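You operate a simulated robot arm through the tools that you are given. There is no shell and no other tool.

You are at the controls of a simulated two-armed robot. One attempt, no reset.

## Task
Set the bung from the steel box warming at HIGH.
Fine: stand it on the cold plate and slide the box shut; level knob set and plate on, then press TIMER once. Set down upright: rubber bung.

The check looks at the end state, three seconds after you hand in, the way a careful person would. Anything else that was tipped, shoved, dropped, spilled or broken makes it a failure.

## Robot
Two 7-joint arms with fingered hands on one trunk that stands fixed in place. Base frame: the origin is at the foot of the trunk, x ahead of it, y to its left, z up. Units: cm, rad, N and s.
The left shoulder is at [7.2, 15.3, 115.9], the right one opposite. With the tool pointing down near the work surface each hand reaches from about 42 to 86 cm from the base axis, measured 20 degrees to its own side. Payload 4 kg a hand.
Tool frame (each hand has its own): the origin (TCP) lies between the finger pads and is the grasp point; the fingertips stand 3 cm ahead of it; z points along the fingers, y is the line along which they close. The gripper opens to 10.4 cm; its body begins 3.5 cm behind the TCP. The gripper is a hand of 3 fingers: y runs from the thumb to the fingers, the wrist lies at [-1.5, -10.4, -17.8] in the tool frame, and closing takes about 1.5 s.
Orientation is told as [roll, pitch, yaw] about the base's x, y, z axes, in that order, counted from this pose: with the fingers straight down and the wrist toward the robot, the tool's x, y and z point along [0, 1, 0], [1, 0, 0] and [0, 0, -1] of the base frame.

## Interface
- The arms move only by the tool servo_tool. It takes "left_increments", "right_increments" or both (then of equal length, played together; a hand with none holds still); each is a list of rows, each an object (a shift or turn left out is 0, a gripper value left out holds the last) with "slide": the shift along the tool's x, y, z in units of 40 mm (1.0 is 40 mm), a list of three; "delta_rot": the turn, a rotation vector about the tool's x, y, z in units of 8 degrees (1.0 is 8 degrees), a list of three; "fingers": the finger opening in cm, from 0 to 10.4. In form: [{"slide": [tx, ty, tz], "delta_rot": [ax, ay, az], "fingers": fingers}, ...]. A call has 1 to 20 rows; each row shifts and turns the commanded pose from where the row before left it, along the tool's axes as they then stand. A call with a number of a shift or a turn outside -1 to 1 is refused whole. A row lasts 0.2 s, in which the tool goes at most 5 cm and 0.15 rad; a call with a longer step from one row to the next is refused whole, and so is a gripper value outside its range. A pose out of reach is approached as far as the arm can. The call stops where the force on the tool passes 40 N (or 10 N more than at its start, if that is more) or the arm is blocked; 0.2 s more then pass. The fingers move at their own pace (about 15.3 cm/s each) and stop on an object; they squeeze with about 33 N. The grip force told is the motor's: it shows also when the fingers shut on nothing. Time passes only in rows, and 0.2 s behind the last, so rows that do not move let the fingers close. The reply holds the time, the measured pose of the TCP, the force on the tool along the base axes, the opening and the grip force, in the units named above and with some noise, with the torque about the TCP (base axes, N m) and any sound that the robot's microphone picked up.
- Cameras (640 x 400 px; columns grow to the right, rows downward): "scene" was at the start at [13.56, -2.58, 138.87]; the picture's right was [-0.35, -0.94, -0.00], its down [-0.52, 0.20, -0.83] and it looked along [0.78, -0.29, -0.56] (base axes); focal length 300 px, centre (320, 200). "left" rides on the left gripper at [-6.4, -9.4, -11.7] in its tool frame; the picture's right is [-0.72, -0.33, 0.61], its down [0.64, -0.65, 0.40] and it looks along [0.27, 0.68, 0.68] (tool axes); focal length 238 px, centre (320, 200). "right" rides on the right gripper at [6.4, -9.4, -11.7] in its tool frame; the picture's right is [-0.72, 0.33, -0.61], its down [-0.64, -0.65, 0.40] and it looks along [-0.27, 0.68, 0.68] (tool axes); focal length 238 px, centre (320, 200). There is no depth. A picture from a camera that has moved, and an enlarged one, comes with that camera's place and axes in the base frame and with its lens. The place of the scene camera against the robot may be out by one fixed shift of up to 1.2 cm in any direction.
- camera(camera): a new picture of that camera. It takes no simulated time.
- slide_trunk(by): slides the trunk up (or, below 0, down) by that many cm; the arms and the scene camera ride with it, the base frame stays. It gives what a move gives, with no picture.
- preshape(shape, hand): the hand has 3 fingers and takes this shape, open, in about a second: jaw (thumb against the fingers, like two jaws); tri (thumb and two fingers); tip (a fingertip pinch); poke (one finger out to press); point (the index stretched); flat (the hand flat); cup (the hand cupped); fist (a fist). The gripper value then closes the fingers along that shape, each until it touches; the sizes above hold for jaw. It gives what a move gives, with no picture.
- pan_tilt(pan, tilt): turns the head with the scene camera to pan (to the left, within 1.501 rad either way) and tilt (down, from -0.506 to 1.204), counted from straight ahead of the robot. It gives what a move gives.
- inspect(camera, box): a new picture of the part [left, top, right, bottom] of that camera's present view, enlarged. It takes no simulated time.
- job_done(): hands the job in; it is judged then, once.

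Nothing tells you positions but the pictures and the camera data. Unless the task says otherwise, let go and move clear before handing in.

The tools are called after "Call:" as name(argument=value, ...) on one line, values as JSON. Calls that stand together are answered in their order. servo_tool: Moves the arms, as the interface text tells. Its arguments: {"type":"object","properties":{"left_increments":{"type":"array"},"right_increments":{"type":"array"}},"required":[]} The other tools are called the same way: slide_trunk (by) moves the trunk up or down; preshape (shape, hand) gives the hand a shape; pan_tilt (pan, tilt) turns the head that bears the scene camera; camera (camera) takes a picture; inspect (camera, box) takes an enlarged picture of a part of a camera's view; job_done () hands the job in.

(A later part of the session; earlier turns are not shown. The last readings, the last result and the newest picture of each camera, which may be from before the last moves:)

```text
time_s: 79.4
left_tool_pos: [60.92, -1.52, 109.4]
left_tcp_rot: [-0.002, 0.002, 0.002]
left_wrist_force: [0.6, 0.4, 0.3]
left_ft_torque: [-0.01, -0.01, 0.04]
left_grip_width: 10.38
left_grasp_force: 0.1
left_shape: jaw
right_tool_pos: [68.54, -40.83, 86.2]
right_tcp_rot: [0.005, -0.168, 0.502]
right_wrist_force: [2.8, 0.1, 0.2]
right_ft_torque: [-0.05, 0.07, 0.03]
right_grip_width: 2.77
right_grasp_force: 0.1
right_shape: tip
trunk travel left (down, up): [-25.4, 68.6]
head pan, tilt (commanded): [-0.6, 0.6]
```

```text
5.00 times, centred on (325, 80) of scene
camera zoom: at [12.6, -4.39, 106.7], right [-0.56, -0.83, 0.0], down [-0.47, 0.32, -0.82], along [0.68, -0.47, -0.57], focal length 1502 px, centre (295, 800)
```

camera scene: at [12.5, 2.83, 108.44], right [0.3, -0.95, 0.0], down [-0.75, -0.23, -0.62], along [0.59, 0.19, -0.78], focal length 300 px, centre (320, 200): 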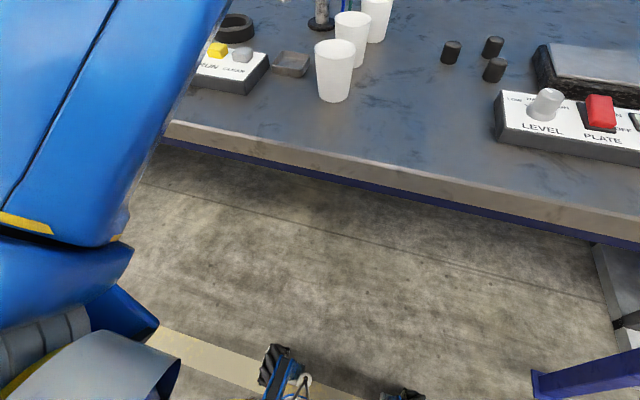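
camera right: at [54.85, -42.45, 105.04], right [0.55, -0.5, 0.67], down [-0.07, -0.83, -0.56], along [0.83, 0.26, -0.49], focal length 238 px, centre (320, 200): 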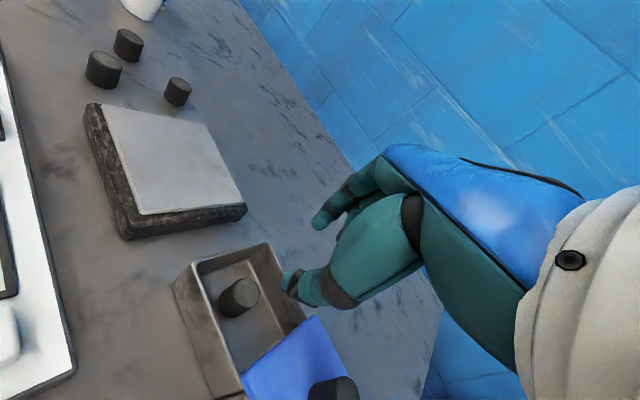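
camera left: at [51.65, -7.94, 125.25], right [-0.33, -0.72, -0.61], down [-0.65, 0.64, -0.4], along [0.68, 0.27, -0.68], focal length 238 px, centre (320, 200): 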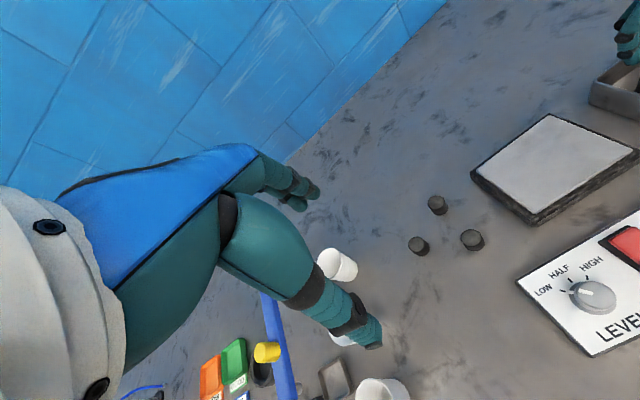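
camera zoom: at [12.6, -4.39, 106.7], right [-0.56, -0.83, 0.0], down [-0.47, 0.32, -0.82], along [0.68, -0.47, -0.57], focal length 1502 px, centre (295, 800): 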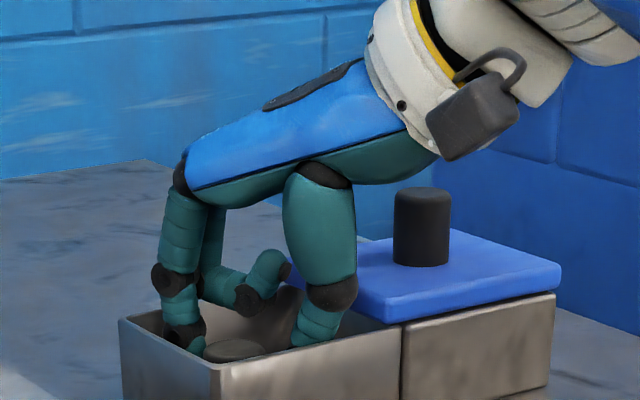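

The index is now behind the bung's far side with useful overlap. Closing the pinch.

Call:
servo_tool(right_increments=[{"fingers": 2.2}, {"fingers": 1.6}, {"fingers": 1.0}, {"slide": [0, 0, 0]}, {"slide": [0, 0, 0]}])

Call:
inspect(camera="right", box=[200, 150, 400, 350])

Call:
inspect(camera="scene", box=[270, 40, 380, 120])

```text
time_s: 80.6
left_tool_pos: [61.02, -1.61, 109.43]
left_tcp_rot: [-0.001, 0.0, 0.0]
left_wrist_force: [0.1, -0.4, 0.6]
left_ft_torque: [-0.01, -0.01, -0.02]
left_grip_width: 10.36
left_grasp_force: 0.0
left_shape: jaw
right_tool_pos: [68.37, -40.85, 86.21]
right_tcp_rot: [0.004, -0.168, 0.502]
right_wrist_force: [0.1, -0.5, 0.3]
right_ft_torque: [-0.04, 0.01, 0.0]
right_grip_width: 2.3
right_grasp_force: 33.1
right_shape: tip
trunk travel left (down, up): [-25.4, 68.6]
head pan, tilt (commanded): [-0.6, 0.6]
```

```text
2.00 times, centred on (300, 250) of right
camera zoom: at [55.68, -40.82, 96.13], right [0.54, -0.53, 0.66], down [-0.2, -0.84, -0.51], along [0.82, 0.15, -0.56], focal length 477 px, centre (360, 100)
```

zoom: 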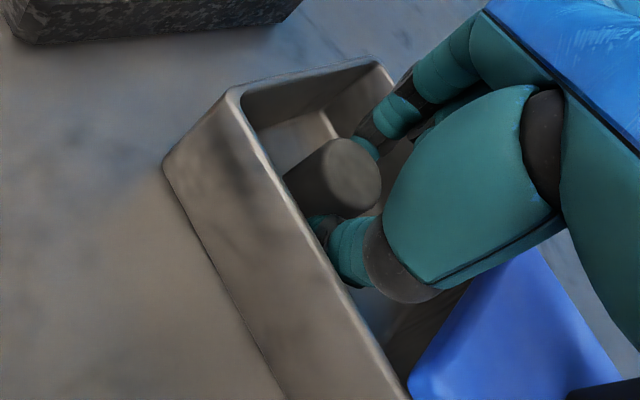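

```text
5.00 times, centred on (325, 80) of scene
camera zoom: at [12.57, -4.42, 106.7], right [-0.56, -0.83, 0.0], down [-0.47, 0.32, -0.82], along [0.68, -0.47, -0.57], focal length 1502 px, centre (295, 800)
```

zoom: 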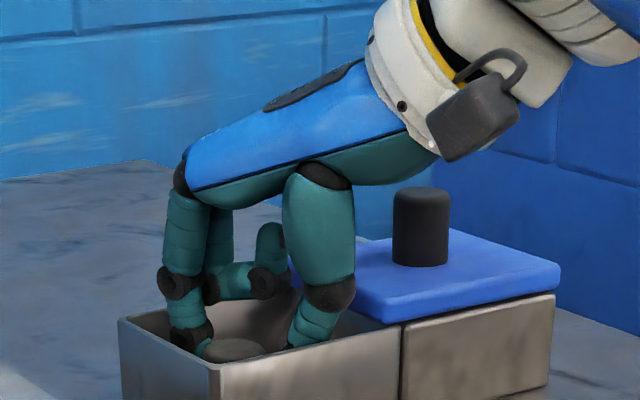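

Gripped at 2.3 cm with full squeeze. I'll lift slowly with the trunk and check.

Call:
slide_trunk(by=2)

Call:
inspect(camera="right", box=[200, 150, 400, 350])

Call:
inspect(camera="scene", box=[270, 40, 380, 120])

```text
time_s: 81.3
left_tool_pos: [61.01, -1.62, 111.41]
left_tcp_rot: [0.001, 0.0, 0.002]
left_wrist_force: [0.3, -0.4, -0.4]
left_ft_torque: [-0.01, 0.03, -0.03]
left_grip_width: 10.38
left_grasp_force: 0.0
left_shape: jaw
right_tool_pos: [68.5, -40.99, 88.15]
right_tcp_rot: [0.004, -0.167, 0.502]
right_wrist_force: [0.3, 0.2, 0.0]
right_ft_torque: [-0.02, 0.05, 0.01]
right_grip_width: 2.3
right_grasp_force: 33.0
right_shape: tip
trunk travel left (down, up): [-27.4, 66.6]
head pan, tilt (commanded): [-0.6, 0.6]
```

```text
2.00 times, centred on (300, 250) of right
camera zoom: at [55.73, -40.82, 98.1], right [0.54, -0.53, 0.66], down [-0.2, -0.84, -0.51], along [0.82, 0.15, -0.56], focal length 477 px, centre (360, 100)
```

zoom: 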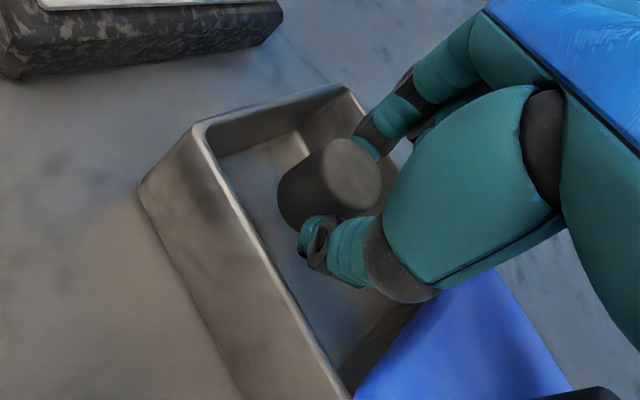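

```text
5.00 times, centred on (325, 80) of scene
camera zoom: at [12.62, -4.41, 108.7], right [-0.56, -0.83, 0.0], down [-0.47, 0.32, -0.82], along [0.68, -0.47, -0.57], focal length 1502 px, centre (295, 800)
```

zoom: 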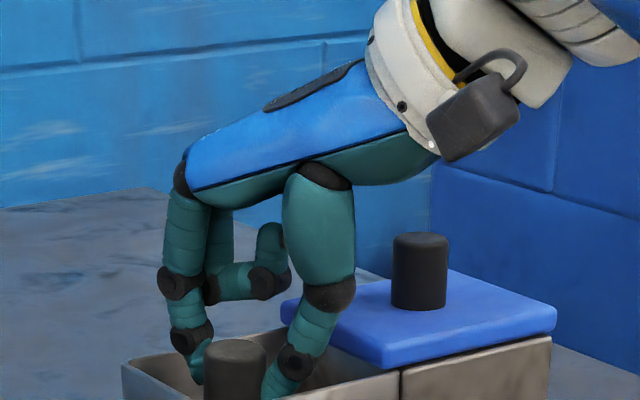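

The bung is lifted and still upright. I'll raise it clear of the box.

Call:
slide_trunk(by=7)

Call:
camera(camera="right")

Call:
inspect(camera="scene", box=[200, 40, 400, 200])

```text
time_s: 82.4
left_tool_pos: [61.04, -1.56, 118.4]
left_tcp_rot: [-0.002, -0.001, 0.003]
left_wrist_force: [0.8, -0.2, 0.7]
left_ft_torque: [-0.01, -0.01, -0.01]
left_grip_width: 10.37
left_grasp_force: 0.0
left_shape: jaw
right_tool_pos: [68.53, -40.96, 95.13]
right_tcp_rot: [0.006, -0.166, 0.502]
right_wrist_force: [-0.2, 0.8, 0.1]
right_ft_torque: [0.04, 0.01, 0.01]
right_grip_width: 2.32
right_grasp_force: 33.4
right_shape: tip
trunk travel left (down, up): [-34.4, 59.6]
head pan, tilt (commanded): [-0.6, 0.6]
```

```text
taken
camera right: at [55.73, -40.84, 105.09], right [0.54, -0.53, 0.66], down [-0.2, -0.84, -0.51], along [0.82, 0.15, -0.56], focal length 238 px, centre (320, 200)
```

right: 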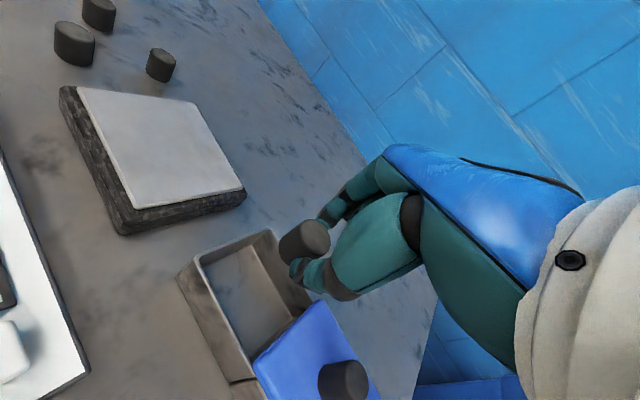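

```text
2.50 times, centred on (300, 120) of scene
camera zoom: at [12.63, -4.44, 115.7], right [-0.56, -0.83, 0.0], down [-0.47, 0.32, -0.82], along [0.68, -0.47, -0.57], focal length 751 px, centre (370, 400)
```

zoom: 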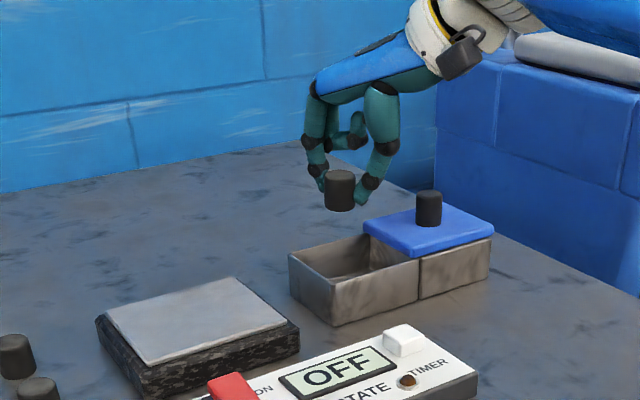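

The bung is held upright. The plate top works out at x 63.3–73.6, y −30.8 to −18.7, z≈84.7. I'll first turn the yaw a bit (keeps the bung upright), then carry it over the plate.

Call:
servo_tool(right_increments=[{"delta_rot": [0, 0.09, -0.53]}, {"delta_rot": [0, 0.09, -0.53]}, {"slide": [0, 0, 0]}])

```text
time_s: 83.2
left_tool_pos: [60.97, -1.59, 118.38]
left_tcp_rot: [-0.002, -0.001, 0.001]
left_wrist_force: [0.6, -0.2, 0.3]
left_ft_torque: [0.06, -0.03, -0.02]
left_grip_width: 10.37
left_grasp_force: 0.0
left_shape: jaw
right_tool_pos: [67.04, -40.5, 95.08]
right_tcp_rot: [0.005, -0.169, 0.654]
right_wrist_force: [0.4, 0.5, -0.6]
right_ft_torque: [0.03, -0.04, 0.02]
right_grip_width: 2.34
right_grasp_force: 32.9
right_shape: tip
right hand out of reach, approached as far as the arm can: row 1, 2
trunk travel left (down, up): [-34.4, 59.6]
head pan, tilt (commanded): [-0.6, 0.6]
```

Call:
servo_tool(right_increments=[{"slide": [0.574, 0.484, 0.082]}, {"slide": [0.574, 0.484, 0.082]}, {"slide": [0.574, 0.484, 0.082]}, {"slide": [0.574, 0.484, 0.082]}, {"slide": [0.574, 0.484, 0.082]}, {"slide": [0, 0, 0]}])

Call:
camera(camera="right")

Call:
inspect(camera="scene", box=[180, 40, 380, 200])

```text
time_s: 84.6
left_tool_pos: [60.94, -1.57, 118.41]
left_tcp_rot: [0.001, 0.0, 0.003]
left_wrist_force: [-0.7, -0.5, -0.9]
left_ft_torque: [-0.01, -0.03, -0.01]
left_grip_width: 10.37
left_grasp_force: 0.0
left_shape: jaw
right_tool_pos: [67.17, -25.52, 95.09]
right_tcp_rot: [0.005, -0.171, 0.653]
right_wrist_force: [-0.5, 0.4, -0.1]
right_ft_torque: [0.0, 0.0, -0.02]
right_grip_width: 2.3
right_grasp_force: 33.2
right_shape: tip
right hand out of reach, approached as far as the arm can: row 5
trunk travel left (down, up): [-34.4, 59.6]
head pan, tilt (commanded): [-0.6, 0.6]
```

```text
taken
camera right: at [54.53, -27.39, 105.02], right [0.61, -0.44, 0.66], down [-0.07, -0.86, -0.51], along [0.79, 0.27, -0.55], focal length 238 px, centre (320, 200)
```

right: 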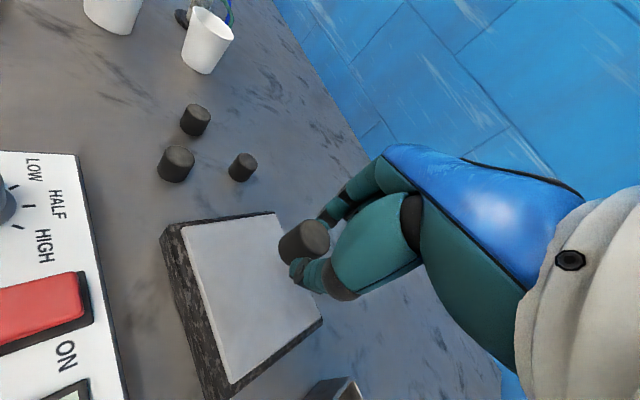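

```text
2.50 times, centred on (280, 120) of scene
camera zoom: at [12.6, -4.4, 115.71], right [-0.56, -0.83, 0.0], down [-0.47, 0.32, -0.82], along [0.68, -0.47, -0.57], focal length 751 px, centre (420, 400)
```

zoom: 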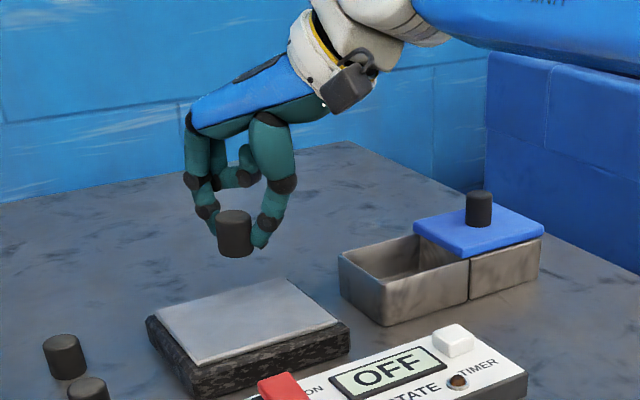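

The bung is over the plate, about centred. I'll lower with the trunk, in decreasing steps, watching for contact.

Call:
slide_trunk(by=-5.5)

Call:
inspect(camera="scene", box=[180, 40, 340, 160])

Call:
inspect(camera="right", box=[180, 150, 400, 350])

```text
time_s: 85.5
left_tool_pos: [60.99, -1.58, 112.91]
left_tcp_rot: [0.001, 0.001, 0.001]
left_wrist_force: [-0.4, -0.1, -0.6]
left_ft_torque: [0.02, -0.02, 0.05]
left_grip_width: 10.36
left_grasp_force: 0.0
left_shape: jaw
right_tool_pos: [67.16, -25.44, 89.73]
right_tcp_rot: [0.005, -0.17, 0.654]
right_wrist_force: [0.4, -0.3, -0.8]
right_ft_torque: [-0.01, 0.01, -0.01]
right_grip_width: 2.33
right_grasp_force: 33.3
right_shape: tip
trunk travel left (down, up): [-28.9, 65.1]
head pan, tilt (commanded): [-0.6, 0.6]
```

```text
3.33 times, centred on (260, 100) of scene
camera zoom: at [12.57, -4.38, 110.21], right [-0.56, -0.83, 0.0], down [-0.47, 0.32, -0.82], along [0.68, -0.47, -0.57], focal length 1002 px, centre (520, 533)
```

zoom: 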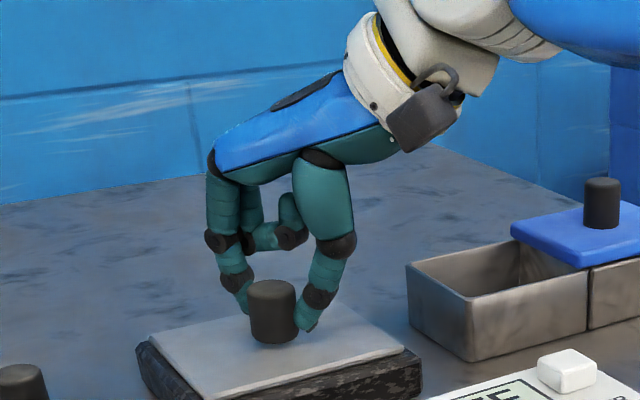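

```text
2.00 times, centred on (290, 250) of right
camera zoom: at [54.5, -27.38, 99.54], right [0.61, -0.44, 0.66], down [-0.07, -0.86, -0.51], along [0.79, 0.27, -0.55], focal length 477 px, centre (380, 100)
```

zoom: 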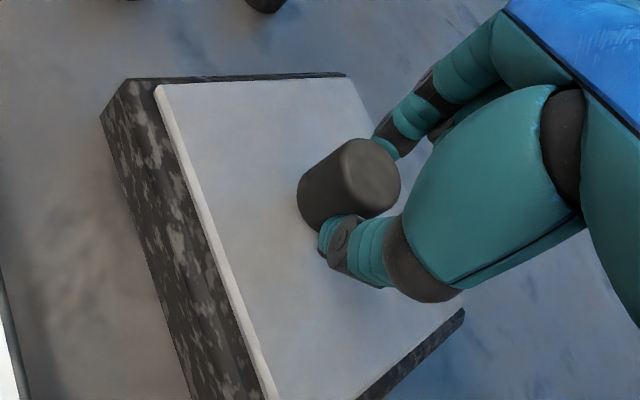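

Call:
slide_trunk(by=-0.8)

Call:
slide_trunk(by=-0.3)

Call:
inspect(camera="scene", box=[200, 60, 320, 150])

Call:
inspect(camera="right", box=[180, 150, 400, 350])

```text
time_s: 86.1
left_tool_pos: [60.89, -1.66, 112.23]
left_tcp_rot: [-0.002, 0.0, 0.001]
left_wrist_force: [-0.2, -0.2, -0.2]
left_ft_torque: [0.0, -0.01, -0.02]
left_grip_width: 10.39
left_grasp_force: 0.0
left_shape: jaw
right_tool_pos: [67.08, -25.57, 88.82]
right_tcp_rot: [0.003, -0.175, 0.652]
right_wrist_force: [0.6, -0.9, 7.2]
right_ft_torque: [-0.05, 0.05, 0.04]
right_grip_width: 2.31
right_grasp_force: 33.0
right_shape: tip
trunk travel left (down, up): [-28.1, 65.9]
head pan, tilt (commanded): [-0.6, 0.6]
```

```text
time_s: 86.6
left_tool_pos: [60.75, -1.48, 111.86]
left_tcp_rot: [-0.005, -0.002, 0.001]
left_wrist_force: [-1.5, 0.8, -0.3]
left_ft_torque: [0.03, -0.02, 0.04]
left_grip_width: 10.36
left_grasp_force: 0.1
left_shape: jaw
right_tool_pos: [67.06, -25.41, 88.82]
right_tcp_rot: [0.002, -0.175, 0.653]
right_wrist_force: [1.7, 0.2, 16.5]
right_ft_torque: [-0.04, 0.02, -0.02]
right_grip_width: 2.35
right_grasp_force: 33.0
right_shape: tip
trunk travel left (down, up): [-27.8, 66.2]
head pan, tilt (commanded): [-0.6, 0.6]
```

```text
4.44 times, centred on (260, 105) of scene
camera zoom: at [12.32, -4.27, 109.17], right [-0.56, -0.83, 0.0], down [-0.47, 0.32, -0.82], along [0.68, -0.47, -0.57], focal length 1335 px, centre (587, 622)
```

zoom: 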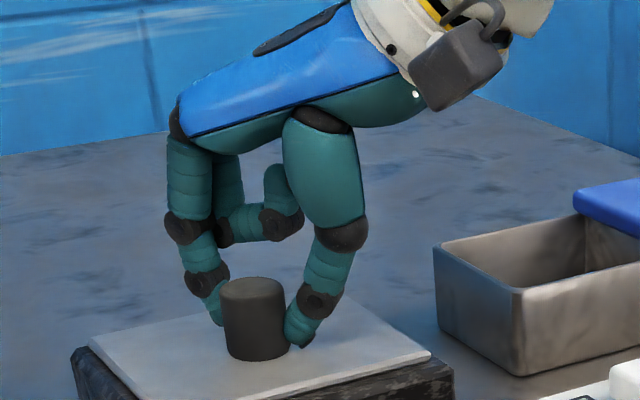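

```text
2.00 times, centred on (290, 250) of right
camera zoom: at [54.34, -27.31, 98.71], right [0.61, -0.44, 0.66], down [-0.07, -0.86, -0.51], along [0.79, 0.27, -0.55], focal length 477 px, centre (380, 100)
```

zoom: 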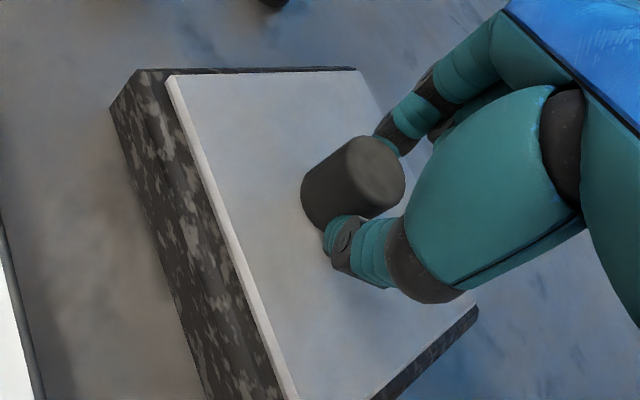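

The bung is seated on the plate (16 N upward). I'll ease the pressure slightly, then release.

Call:
slide_trunk(by=0.25)

Call:
servo_tool(right_increments=[{"fingers": 2.6}, {"fingers": 3.0}, {"fingers": 3.6}, {"slide": [0, 0, 0]}])

Call:
inspect(camera="scene", box=[200, 60, 320, 150])

Call:
inspect(camera="right", box=[180, 150, 400, 350])

```text
time_s: 87.2
left_tool_pos: [60.8, -1.53, 112.2]
left_tcp_rot: [0.0, -0.004, -0.001]
left_wrist_force: [-0.2, -0.5, -0.1]
left_ft_torque: [-0.01, 0.01, 0.04]
left_grip_width: 10.39
left_grasp_force: 0.0
left_shape: jaw
right_tool_pos: [66.97, -25.4, 88.81]
right_tcp_rot: [0.003, -0.172, 0.654]
right_wrist_force: [0.5, 0.2, 13.8]
right_ft_torque: [0.01, 0.04, 0.01]
right_grip_width: 2.39
right_grasp_force: 32.7
right_shape: tip
trunk travel left (down, up): [-28.1, 65.9]
head pan, tilt (commanded): [-0.6, 0.6]
```

```text
time_s: 88.2
left_tool_pos: [60.94, -1.54, 112.08]
left_tcp_rot: [0.0, 0.0, -0.001]
left_wrist_force: [-0.3, -0.1, -0.1]
left_ft_torque: [0.01, 0.0, 0.01]
left_grip_width: 10.38
left_grasp_force: 0.0
left_shape: jaw
right_tool_pos: [67.18, -25.64, 88.68]
right_tcp_rot: [0.002, -0.171, 0.653]
right_wrist_force: [1.4, -0.5, 6.9]
right_ft_torque: [-0.04, 0.06, 0.02]
right_grip_width: 3.45
right_grasp_force: 0.0
right_shape: tip
trunk travel left (down, up): [-28.1, 65.9]
head pan, tilt (commanded): [-0.6, 0.6]
```

```text
4.44 times, centred on (260, 105) of scene
camera zoom: at [12.5, -4.32, 109.37], right [-0.56, -0.83, 0.0], down [-0.47, 0.32, -0.82], along [0.68, -0.47, -0.57], focal length 1335 px, centre (587, 622)
```

zoom: 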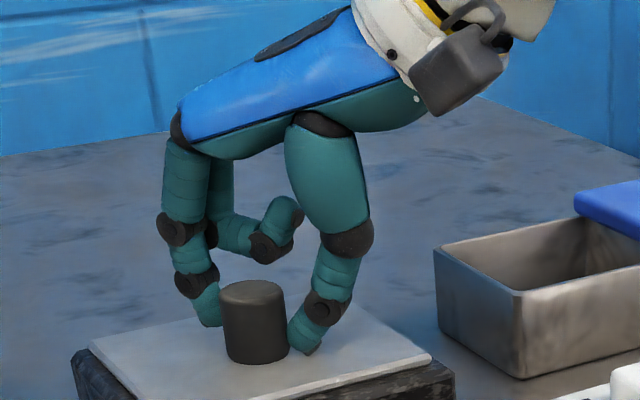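

```text
2.00 times, centred on (290, 250) of right
camera zoom: at [54.48, -27.36, 98.67], right [0.61, -0.44, 0.66], down [-0.07, -0.86, -0.51], along [0.79, 0.27, -0.55], focal length 477 px, centre (380, 100)
```

zoom: 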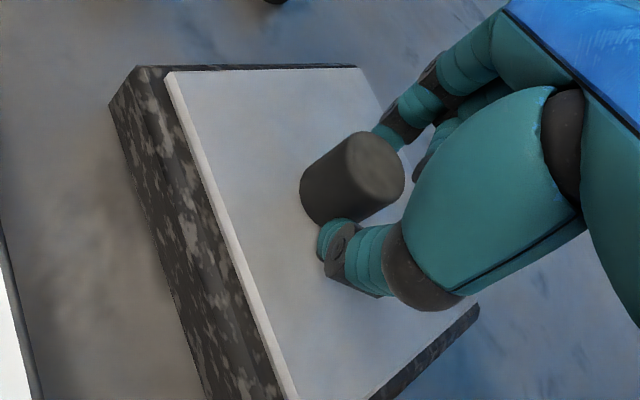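

Released; the bung stands on its own. I'll lift slightly, open wider, then rise clear.

Call:
slide_trunk(by=0.6)

Call:
servo_tool(right_increments=[{"fingers": 5.0}, {"slide": [0, 0, 0]}, {"slide": [0, 0, 0]}])

Call:
slide_trunk(by=8)

Call:
inspect(camera="scene", box=[180, 60, 380, 220])

Call:
camera(camera="right")

```text
time_s: 88.7
left_tool_pos: [60.89, -1.54, 112.73]
left_tcp_rot: [0.0, 0.001, 0.0]
left_wrist_force: [-0.6, 0.1, 0.0]
left_ft_torque: [-0.02, -0.02, 0.02]
left_grip_width: 10.37
left_grasp_force: 0.0
left_shape: jaw
right_tool_pos: [67.15, -25.59, 89.11]
right_tcp_rot: [0.005, -0.169, 0.651]
right_wrist_force: [-0.3, 0.8, -0.1]
right_ft_torque: [0.02, -0.02, 0.04]
right_grip_width: 3.55
right_grasp_force: 0.1
right_shape: tip
trunk travel left (down, up): [-28.7, 65.3]
head pan, tilt (commanded): [-0.6, 0.6]
```

```text
time_s: 89.5
left_tool_pos: [61.0, -1.57, 112.65]
left_tcp_rot: [-0.002, 0.001, 0.002]
left_wrist_force: [0.4, 0.3, 0.2]
left_ft_torque: [-0.02, -0.01, 0.01]
left_grip_width: 10.33
left_grasp_force: 0.0
left_shape: jaw
right_tool_pos: [67.17, -25.46, 89.34]
right_tcp_rot: [0.006, -0.172, 0.651]
right_wrist_force: [0.0, -0.4, 0.9]
right_ft_torque: [-0.03, 0.03, -0.02]
right_grip_width: 4.96
right_grasp_force: 0.0
right_shape: tip
trunk travel left (down, up): [-28.7, 65.3]
head pan, tilt (commanded): [-0.6, 0.6]
```

```text
time_s: 90.7
left_tool_pos: [61.04, -1.63, 120.55]
left_tcp_rot: [0.001, 0.001, 0.001]
left_wrist_force: [-0.3, -0.3, -0.2]
left_ft_torque: [0.0, 0.0, 0.03]
left_grip_width: 10.36
left_grasp_force: 0.1
left_shape: jaw
right_tool_pos: [67.27, -25.47, 97.24]
right_tcp_rot: [0.007, -0.17, 0.652]
right_wrist_force: [0.7, -0.1, 0.3]
right_ft_torque: [0.0, 0.0, 0.0]
right_grip_width: 4.96
right_grasp_force: 0.0
right_shape: tip
trunk travel left (down, up): [-36.7, 57.3]
head pan, tilt (commanded): [-0.6, 0.6]
```

```text
2.50 times, centred on (280, 140) of scene
camera zoom: at [12.63, -4.4, 117.95], right [-0.56, -0.83, 0.0], down [-0.47, 0.32, -0.82], along [0.68, -0.47, -0.57], focal length 751 px, centre (420, 350)
```

zoom: 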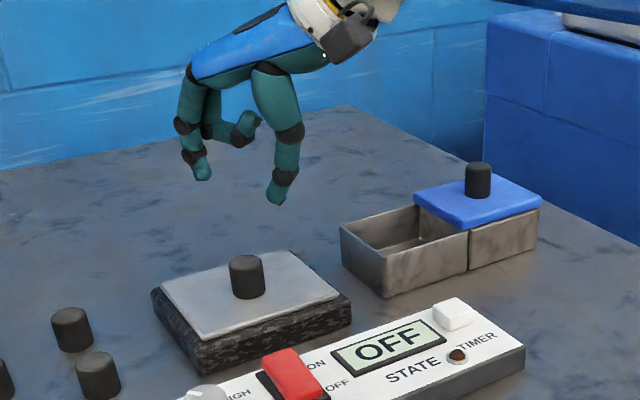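

```text
taken
camera right: at [54.57, -27.42, 107.23], right [0.61, -0.44, 0.66], down [-0.07, -0.86, -0.51], along [0.79, 0.27, -0.55], focal length 238 px, centre (320, 200)
```

right: 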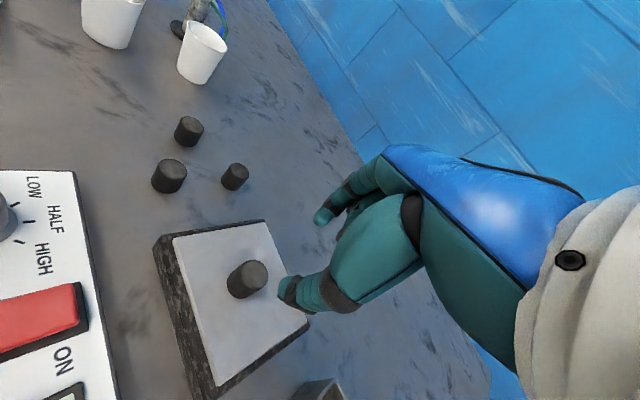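

The bung stands upright on the plate. Next I'll shut the box: use a closed jaw to push the lid knob from its −y side back toward +y. First I'll shape the hand and travel back over the box at a safe height.

Call:
preshape(hand="right", shape="jaw")

Call:
servo_tool(right_increments=[{"slide": [-0.602, -0.492, -0.085], "fingers": 0}, {"slide": [-0.602, -0.492, -0.085]}, {"slide": [-0.602, -0.492, -0.085]}, {"slide": [-0.602, -0.492, -0.085]}, {"slide": [0, 0, 0]}])

Call:
servo_tool(right_increments=[{"delta_rot": [0, -0.16, 0.94]}, {"delta_rot": [0, -0.16, 0.94]}, {"delta_rot": [0, -0.16, 0.94]}, {"delta_rot": [-0.7, 0, 0]}, {"slide": [0, 0, 0]}])

```text
time_s: 91.6
left_tool_pos: [60.92, -1.52, 120.61]
left_tcp_rot: [-0.001, 0.001, 0.0]
left_wrist_force: [0.4, 0.3, -1.1]
left_ft_torque: [0.0, 0.02, -0.04]
left_grip_width: 10.38
left_grasp_force: 0.0
left_shape: jaw
right_tool_pos: [67.17, -25.6, 97.2]
right_tcp_rot: [0.006, -0.172, 0.654]
right_wrist_force: [0.5, 0.5, -0.4]
right_ft_torque: [-0.01, 0.0, -0.01]
right_grip_width: 10.39
right_grasp_force: 0.0
right_shape: jaw
trunk travel left (down, up): [-36.7, 57.3]
head pan, tilt (commanded): [-0.6, 0.6]
```

```text
time_s: 92.8
left_tool_pos: [61.02, -1.57, 120.76]
left_tcp_rot: [0.001, 0.0, -0.001]
left_wrist_force: [0.5, 0.0, -0.1]
left_ft_torque: [0.02, -0.01, -0.01]
left_grip_width: 10.38
left_grasp_force: 0.0
left_shape: jaw
right_tool_pos: [66.85, -38.01, 97.34]
right_tcp_rot: [0.005, -0.17, 0.653]
right_wrist_force: [-0.6, 0.5, 0.5]
right_ft_torque: [0.04, -0.02, 0.02]
right_grip_width: 0.02
right_grasp_force: 33.0
right_shape: jaw
trunk travel left (down, up): [-36.7, 57.3]
head pan, tilt (commanded): [-0.6, 0.6]
```

```text
time_s: 94.0
left_tool_pos: [61.08, -1.61, 120.63]
left_tcp_rot: [0.002, 0.0, 0.001]
left_wrist_force: [0.5, -0.1, -0.6]
left_ft_torque: [0.04, 0.01, -0.01]
left_grip_width: 10.37
left_grasp_force: 0.0
left_shape: jaw
right_tool_pos: [66.84, -38.19, 97.22]
right_tcp_rot: [0.005, -0.266, 0.25]
right_wrist_force: [0.1, -0.2, -0.6]
right_ft_torque: [0.01, 0.0, -0.02]
right_grip_width: 0.0
right_grasp_force: 32.7
right_shape: jaw
trunk travel left (down, up): [-36.7, 57.3]
head pan, tilt (commanded): [-0.6, 0.6]
```

Call:
servo_tool(right_increments=[{"slide": [-0.743, -0.118, -0.032]}, {"slide": [-0.743, -0.118, -0.032]}, {"slide": [-0.743, -0.118, -0.032]}, {"slide": [-0.743, -0.118, -0.032]}, {"slide": [-0.743, -0.118, -0.032]}, {"slide": [0, 0, 0]}])

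Call:
camera(camera="right")

Call:
inspect(camera="scene", box=[240, 60, 440, 220])

```text
time_s: 95.4
left_tool_pos: [60.93, -1.67, 120.77]
left_tcp_rot: [0.0, -0.001, 0.0]
left_wrist_force: [-0.5, 0.5, -0.3]
left_ft_torque: [-0.01, 0.03, 0.02]
left_grip_width: 10.37
left_grasp_force: 0.2
left_shape: jaw
right_tool_pos: [68.17, -53.02, 97.32]
right_tcp_rot: [0.005, -0.266, 0.253]
right_wrist_force: [-0.1, -0.6, 0.1]
right_ft_torque: [-0.01, 0.03, -0.01]
right_grip_width: 0.0
right_grasp_force: 33.3
right_shape: jaw
trunk travel left (down, up): [-36.7, 57.3]
head pan, tilt (commanded): [-0.6, 0.6]
```

```text
taken
camera right: at [54.91, -50.0, 106.15], right [0.33, -0.66, 0.67], down [-0.35, -0.75, -0.57], along [0.88, -0.05, -0.48], focal length 238 px, centre (320, 200)
```

right: 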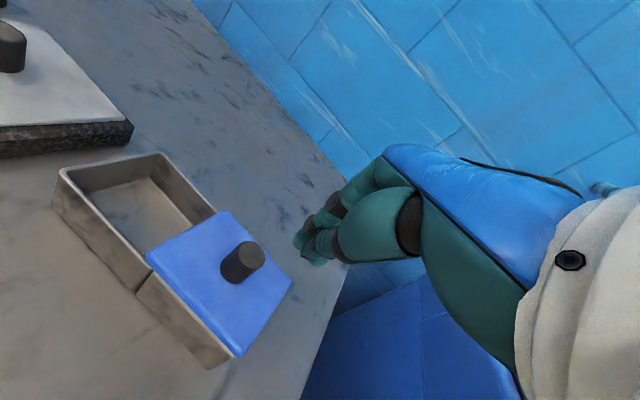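

```text
2.50 times, centred on (340, 140) of scene
camera zoom: at [12.57, -4.49, 117.96], right [-0.57, -0.82, 0.0], down [-0.47, 0.32, -0.82], along [0.68, -0.46, -0.57], focal length 751 px, centre (270, 350)
```

zoom: 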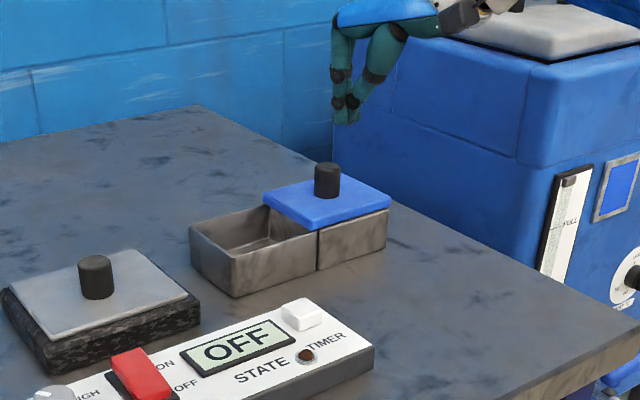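

Fingertips are just beyond the knob's −y side. I'll move a little further out, then lower until the tips are about 1 cm above the lid.

Call:
servo_tool(right_increments=[{"slide": [-0.17, -0.03, 0]}, {"slide": [0, 0, 0]}])

Call:
slide_trunk(by=-4)

Call:
inspect(camera="right", box=[180, 150, 400, 350])

Call:
inspect(camera="scene", box=[260, 60, 400, 160])

```text
time_s: 96.0
left_tool_pos: [60.86, -1.56, 120.67]
left_tcp_rot: [0.001, 0.001, 0.0]
left_wrist_force: [-0.4, -0.3, 0.1]
left_ft_torque: [-0.04, -0.02, -0.02]
left_grip_width: 10.36
left_grasp_force: 0.0
left_shape: jaw
right_tool_pos: [67.89, -53.56, 97.2]
right_tcp_rot: [0.005, -0.268, 0.254]
right_wrist_force: [-0.6, 0.5, 0.1]
right_ft_torque: [0.01, 0.0, 0.02]
right_grip_width: 0.0
right_grasp_force: 32.9
right_shape: jaw
trunk travel left (down, up): [-36.7, 57.3]
head pan, tilt (commanded): [-0.6, 0.6]
```

```text
time_s: 96.8
left_tool_pos: [60.84, -1.51, 116.74]
left_tcp_rot: [0.0, -0.003, 0.001]
left_wrist_force: [-0.3, -0.6, -0.1]
left_ft_torque: [-0.02, 0.04, -0.01]
left_grip_width: 10.38
left_grasp_force: 0.1
left_shape: jaw
right_tool_pos: [67.83, -53.56, 93.31]
right_tcp_rot: [0.005, -0.269, 0.253]
right_wrist_force: [1.0, 0.2, 0.0]
right_ft_torque: [0.0, -0.01, 0.0]
right_grip_width: 0.0
right_grasp_force: 33.6
right_shape: jaw
trunk travel left (down, up): [-32.7, 61.3]
head pan, tilt (commanded): [-0.6, 0.6]
```

```text
2.00 times, centred on (290, 250) of right
camera zoom: at [54.63, -50.49, 102.13], right [0.33, -0.66, 0.67], down [-0.35, -0.75, -0.57], along [0.88, -0.05, -0.47], focal length 477 px, centre (380, 100)
```

zoom: 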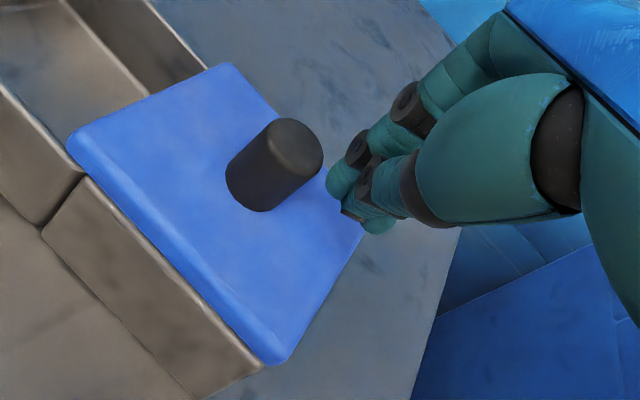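

```text
4.00 times, centred on (330, 110) of scene
camera zoom: at [12.55, -4.45, 113.96], right [-0.56, -0.83, 0.0], down [-0.47, 0.32, -0.82], along [0.68, -0.47, -0.57], focal length 1202 px, centre (280, 560)
```

zoom: 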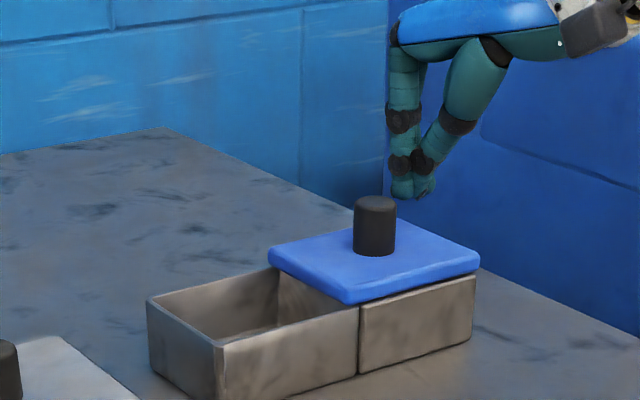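

Call:
slide_trunk(by=-1.4)

Call:
inspect(camera="right", box=[180, 150, 400, 350])

Call:
inspect(camera="scene", box=[260, 60, 400, 160])

```text
time_s: 97.4
left_tool_pos: [60.91, -1.57, 115.42]
left_tcp_rot: [0.001, 0.0, -0.001]
left_wrist_force: [-0.3, -1.5, -0.4]
left_ft_torque: [0.01, 0.01, 0.01]
left_grip_width: 10.34
left_grasp_force: 0.0
left_shape: jaw
right_tool_pos: [68.0, -53.53, 91.76]
right_tcp_rot: [0.005, -0.266, 0.253]
right_wrist_force: [0.0, 0.5, 0.5]
right_ft_torque: [0.0, 0.01, -0.02]
right_grip_width: 0.0
right_grasp_force: 32.9
right_shape: jaw
trunk travel left (down, up): [-31.3, 62.7]
head pan, tilt (commanded): [-0.6, 0.6]
```

```text
2.00 times, centred on (290, 250) of right
camera zoom: at [54.65, -50.51, 100.7], right [0.33, -0.66, 0.67], down [-0.35, -0.75, -0.57], along [0.88, -0.05, -0.47], focal length 477 px, centre (380, 100)
```

zoom: 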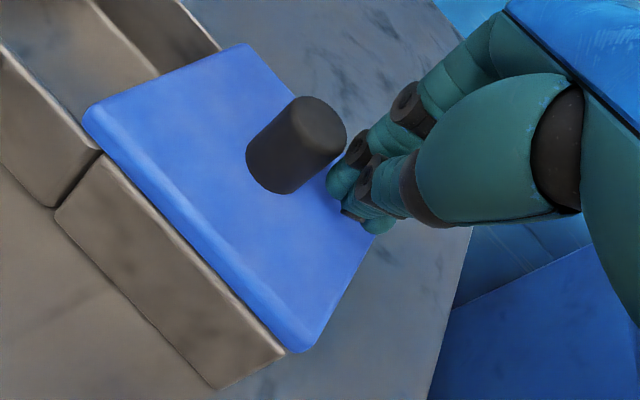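

```text
4.00 times, centred on (330, 110) of scene
camera zoom: at [12.57, -4.47, 112.55], right [-0.56, -0.83, 0.0], down [-0.47, 0.32, -0.82], along [0.68, -0.46, -0.57], focal length 1202 px, centre (280, 560)
```

zoom: 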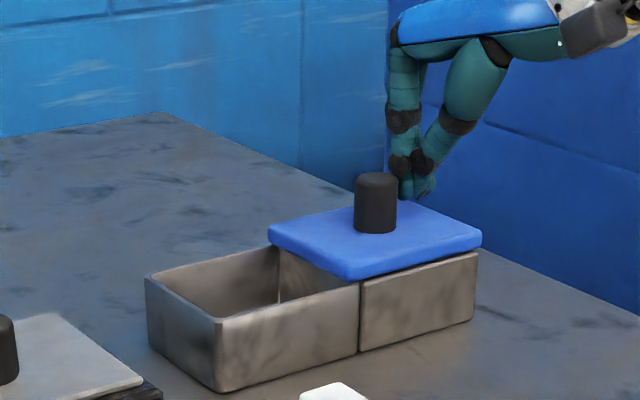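

The fingertips are beside the knob on its −y side, just above the lid. Now I'll push toward +y, gently.

Call:
servo_tool(right_increments=[{"slide": [0.29, 0.072, 0.02]}, {"slide": [0.29, 0.072, 0.02]}, {"slide": [0.29, 0.072, 0.02]}, {"slide": [0.29, 0.072, 0.02]}, {"slide": [0.29, 0.072, 0.02]}, {"slide": [0, 0, 0]}])

Call:
inspect(camera="right", box=[180, 150, 400, 350])

Call:
inspect(camera="scene", box=[260, 60, 400, 160])

```text
time_s: 98.8
left_tool_pos: [60.96, -1.55, 115.27]
left_tcp_rot: [0.0, -0.001, 0.001]
left_wrist_force: [0.3, 0.3, -0.4]
left_ft_torque: [0.04, -0.02, 0.0]
left_grip_width: 10.36
left_grasp_force: 0.0
left_shape: jaw
right_tool_pos: [67.88, -47.53, 91.95]
right_tcp_rot: [0.004, -0.266, 0.251]
right_wrist_force: [-0.3, -0.1, 0.3]
right_ft_torque: [0.01, -0.01, -0.03]
right_grip_width: 0.0
right_grasp_force: 33.2
right_shape: jaw
trunk travel left (down, up): [-31.3, 62.7]
head pan, tilt (commanded): [-0.6, 0.6]
```

```text
2.00 times, centred on (290, 250) of right
camera zoom: at [54.59, -44.44, 100.72], right [0.33, -0.66, 0.67], down [-0.35, -0.75, -0.57], along [0.88, -0.05, -0.48], focal length 477 px, centre (380, 100)
```

zoom: 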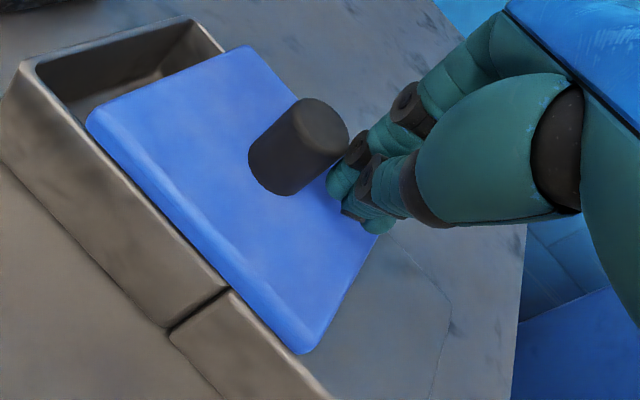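

```text
4.00 times, centred on (330, 110) of scene
camera zoom: at [12.59, -4.44, 112.55], right [-0.56, -0.83, 0.0], down [-0.47, 0.32, -0.82], along [0.68, -0.47, -0.57], focal length 1202 px, centre (280, 560)
```

zoom: 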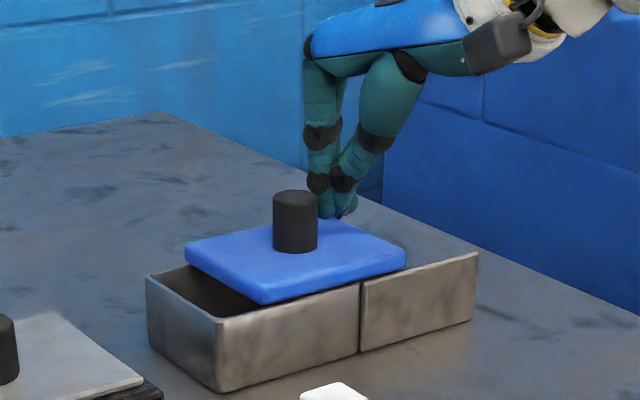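

The lid slides easily. About 2.5 cm to go; continuing in smaller steps.

Call:
servo_tool(right_increments=[{"slide": [0.15, 0.037, 0.01]}, {"slide": [0.15, 0.037, 0.01]}, {"slide": [0.12, 0.03, 0.01]}, {"slide": [0, 0, 0]}])

Call:
inspect(camera="scene", box=[260, 60, 400, 160])

Call:
inspect(camera="right", box=[180, 150, 400, 350])

```text
time_s: 99.8
left_tool_pos: [61.03, -1.68, 115.28]
left_tcp_rot: [0.0, 0.0, 0.001]
left_wrist_force: [0.2, -0.1, 0.3]
left_ft_torque: [-0.01, 0.01, 0.01]
left_grip_width: 10.35
left_grasp_force: 0.0
left_shape: jaw
right_tool_pos: [67.94, -45.72, 91.82]
right_tcp_rot: [0.005, -0.267, 0.251]
right_wrist_force: [-0.3, -0.7, -0.8]
right_ft_torque: [-0.01, -0.01, 0.0]
right_grip_width: 0.0
right_grasp_force: 32.7
right_shape: jaw
trunk travel left (down, up): [-31.3, 62.7]
head pan, tilt (commanded): [-0.6, 0.6]
```

```text
4.00 times, centred on (330, 110) of scene
camera zoom: at [12.58, -4.45, 112.55], right [-0.56, -0.83, 0.0], down [-0.47, 0.32, -0.82], along [0.68, -0.47, -0.57], focal length 1202 px, centre (280, 560)
```

zoom: 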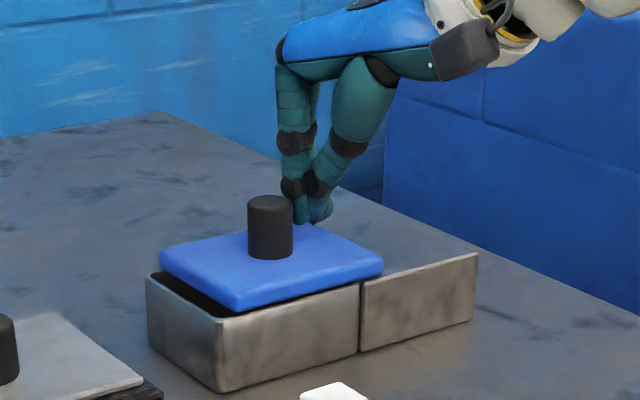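

```text
2.00 times, centred on (290, 250) of right
camera zoom: at [54.66, -42.68, 100.71], right [0.33, -0.66, 0.67], down [-0.35, -0.75, -0.57], along [0.88, -0.05, -0.48], focal length 477 px, centre (380, 100)
```

zoom: 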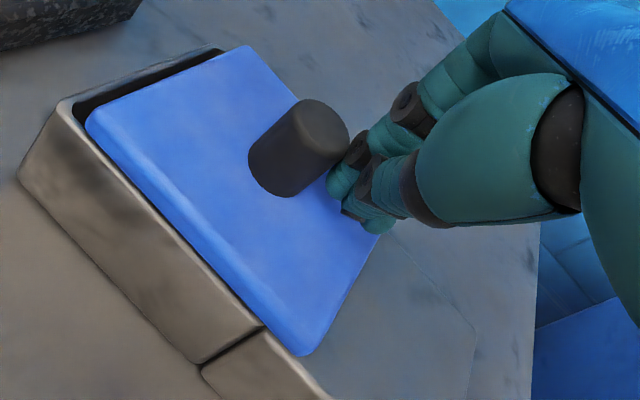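

Call:
servo_tool(right_increments=[{"slide": [0.12, 0.03, 0.01]}, {"slide": [0.12, 0.03, 0.01]}, {"slide": [0, 0, 0]}])

Call:
servo_tool(right_increments=[{"slide": [0.06, 0.015, 0.005]}, {"slide": [0, 0, 0]}])

Call:
inspect(camera="scene", box=[260, 60, 400, 160])

Call:
inspect(camera="right", box=[180, 150, 400, 350])

```text
time_s: 100.6
left_tool_pos: [61.02, -1.61, 115.27]
left_tcp_rot: [0.001, 0.001, 0.0]
left_wrist_force: [-0.6, 0.1, 0.1]
left_ft_torque: [-0.01, -0.01, 0.0]
left_grip_width: 10.38
left_grasp_force: 0.0
left_shape: jaw
right_tool_pos: [67.97, -44.74, 91.94]
right_tcp_rot: [0.006, -0.268, 0.252]
right_wrist_force: [0.1, 0.3, -1.2]
right_ft_torque: [-0.01, -0.03, 0.0]
right_grip_width: 0.0
right_grasp_force: 32.9
right_shape: jaw
trunk travel left (down, up): [-31.3, 62.7]
head pan, tilt (commanded): [-0.6, 0.6]
```

```text
time_s: 101.2
left_tool_pos: [61.05, -1.61, 115.31]
left_tcp_rot: [0.0, 0.0, -0.001]
left_wrist_force: [-0.1, -0.4, 0.9]
left_ft_torque: [0.03, -0.01, 0.02]
left_grip_width: 10.37
left_grasp_force: 0.1
left_shape: jaw
right_tool_pos: [67.93, -44.58, 92.0]
right_tcp_rot: [0.006, -0.267, 0.25]
right_wrist_force: [-0.7, -0.3, -0.2]
right_ft_torque: [-0.01, -0.02, 0.0]
right_grip_width: 0.0
right_grasp_force: 32.7
right_shape: jaw
trunk travel left (down, up): [-31.3, 62.7]
head pan, tilt (commanded): [-0.6, 0.6]
```

```text
4.00 times, centred on (330, 110) of scene
camera zoom: at [12.58, -4.43, 112.56], right [-0.56, -0.83, 0.0], down [-0.47, 0.32, -0.82], along [0.68, -0.47, -0.57], focal length 1202 px, centre (280, 560)
```

zoom: 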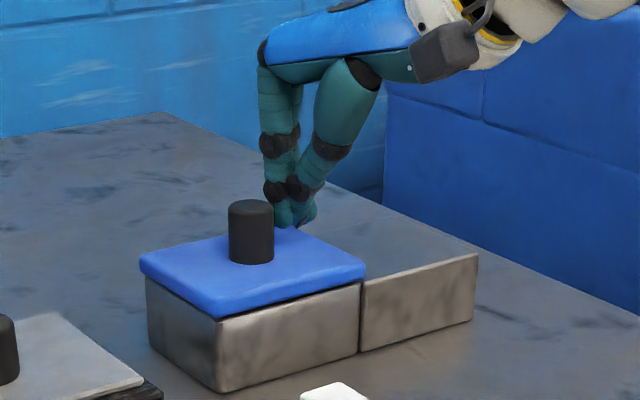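

```text
2.00 times, centred on (290, 250) of right
camera zoom: at [54.65, -41.47, 100.75], right [0.33, -0.66, 0.67], down [-0.35, -0.75, -0.57], along [0.88, -0.05, -0.47], focal length 477 px, centre (380, 100)
```

zoom: 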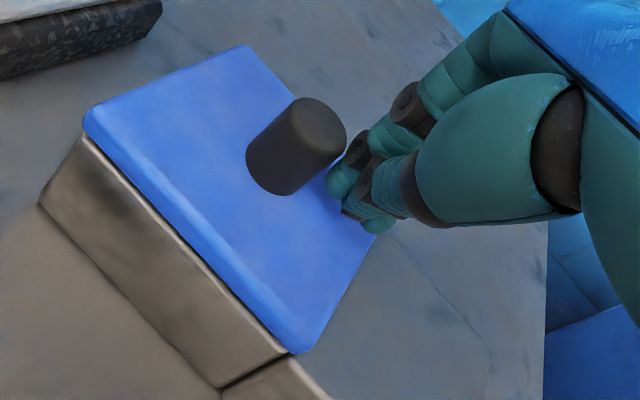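

The lid is nearly flush with the box. I'll push another ~2 mm, watching for the stop.

Call:
servo_tool(right_increments=[{"slide": [0.04, 0.01, 0.003]}, {"slide": [0, 0, 0]}])

Call:
inspect(camera="scene", box=[270, 80, 360, 150])

```text
time_s: 101.8
left_tool_pos: [61.14, -1.58, 115.21]
left_tcp_rot: [-0.001, 0.0, 0.0]
left_wrist_force: [-0.3, -0.5, -0.2]
left_ft_torque: [0.01, 0.02, -0.03]
left_grip_width: 10.38
left_grasp_force: 0.0
left_shape: jaw
right_tool_pos: [67.81, -44.35, 91.9]
right_tcp_rot: [0.006, -0.267, 0.252]
right_wrist_force: [0.2, 0.4, -0.5]
right_ft_torque: [0.02, -0.03, -0.02]
right_grip_width: 0.0
right_grasp_force: 33.2
right_shape: jaw
trunk travel left (down, up): [-31.3, 62.7]
head pan, tilt (commanded): [-0.6, 0.6]
```

```text
5.71 times, centred on (315, 115) of scene
camera zoom: at [12.59, -4.44, 112.56], right [-0.56, -0.83, 0.0], down [-0.47, 0.32, -0.82], along [0.68, -0.47, -0.57], focal length 1717 px, centre (349, 686)
```

zoom: 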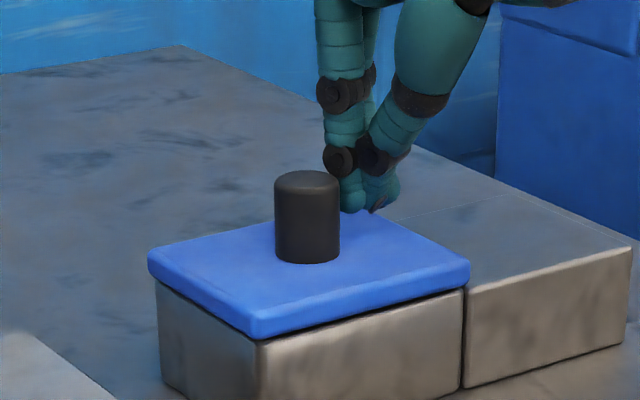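

Call:
servo_tool(right_increments=[{"slide": [0.03, 0.0075, 0.002]}, {"slide": [0, 0, 0]}])

Call:
inspect(camera="scene", box=[270, 80, 360, 150])

```text
time_s: 102.4
left_tool_pos: [60.96, -1.71, 115.26]
left_tcp_rot: [0.001, 0.0, 0.001]
left_wrist_force: [-0.1, 1.3, 0.0]
left_ft_torque: [0.02, -0.02, -0.01]
left_grip_width: 10.37
left_grasp_force: 0.1
left_shape: jaw
right_tool_pos: [67.87, -44.32, 91.88]
right_tcp_rot: [0.004, -0.267, 0.252]
right_wrist_force: [0.8, -2.9, 0.7]
right_ft_torque: [-0.03, -0.01, -0.03]
right_grip_width: 0.01
right_grasp_force: 32.4
right_shape: jaw
trunk travel left (down, up): [-31.3, 62.7]
head pan, tilt (commanded): [-0.6, 0.6]
```

```text
5.71 times, centred on (315, 115) of scene
camera zoom: at [12.58, -4.51, 112.55], right [-0.56, -0.83, 0.0], down [-0.47, 0.32, -0.82], along [0.68, -0.46, -0.57], focal length 1717 px, centre (349, 686)
```

zoom: 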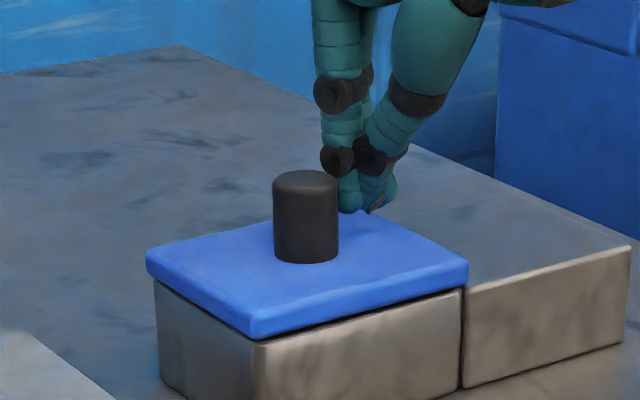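

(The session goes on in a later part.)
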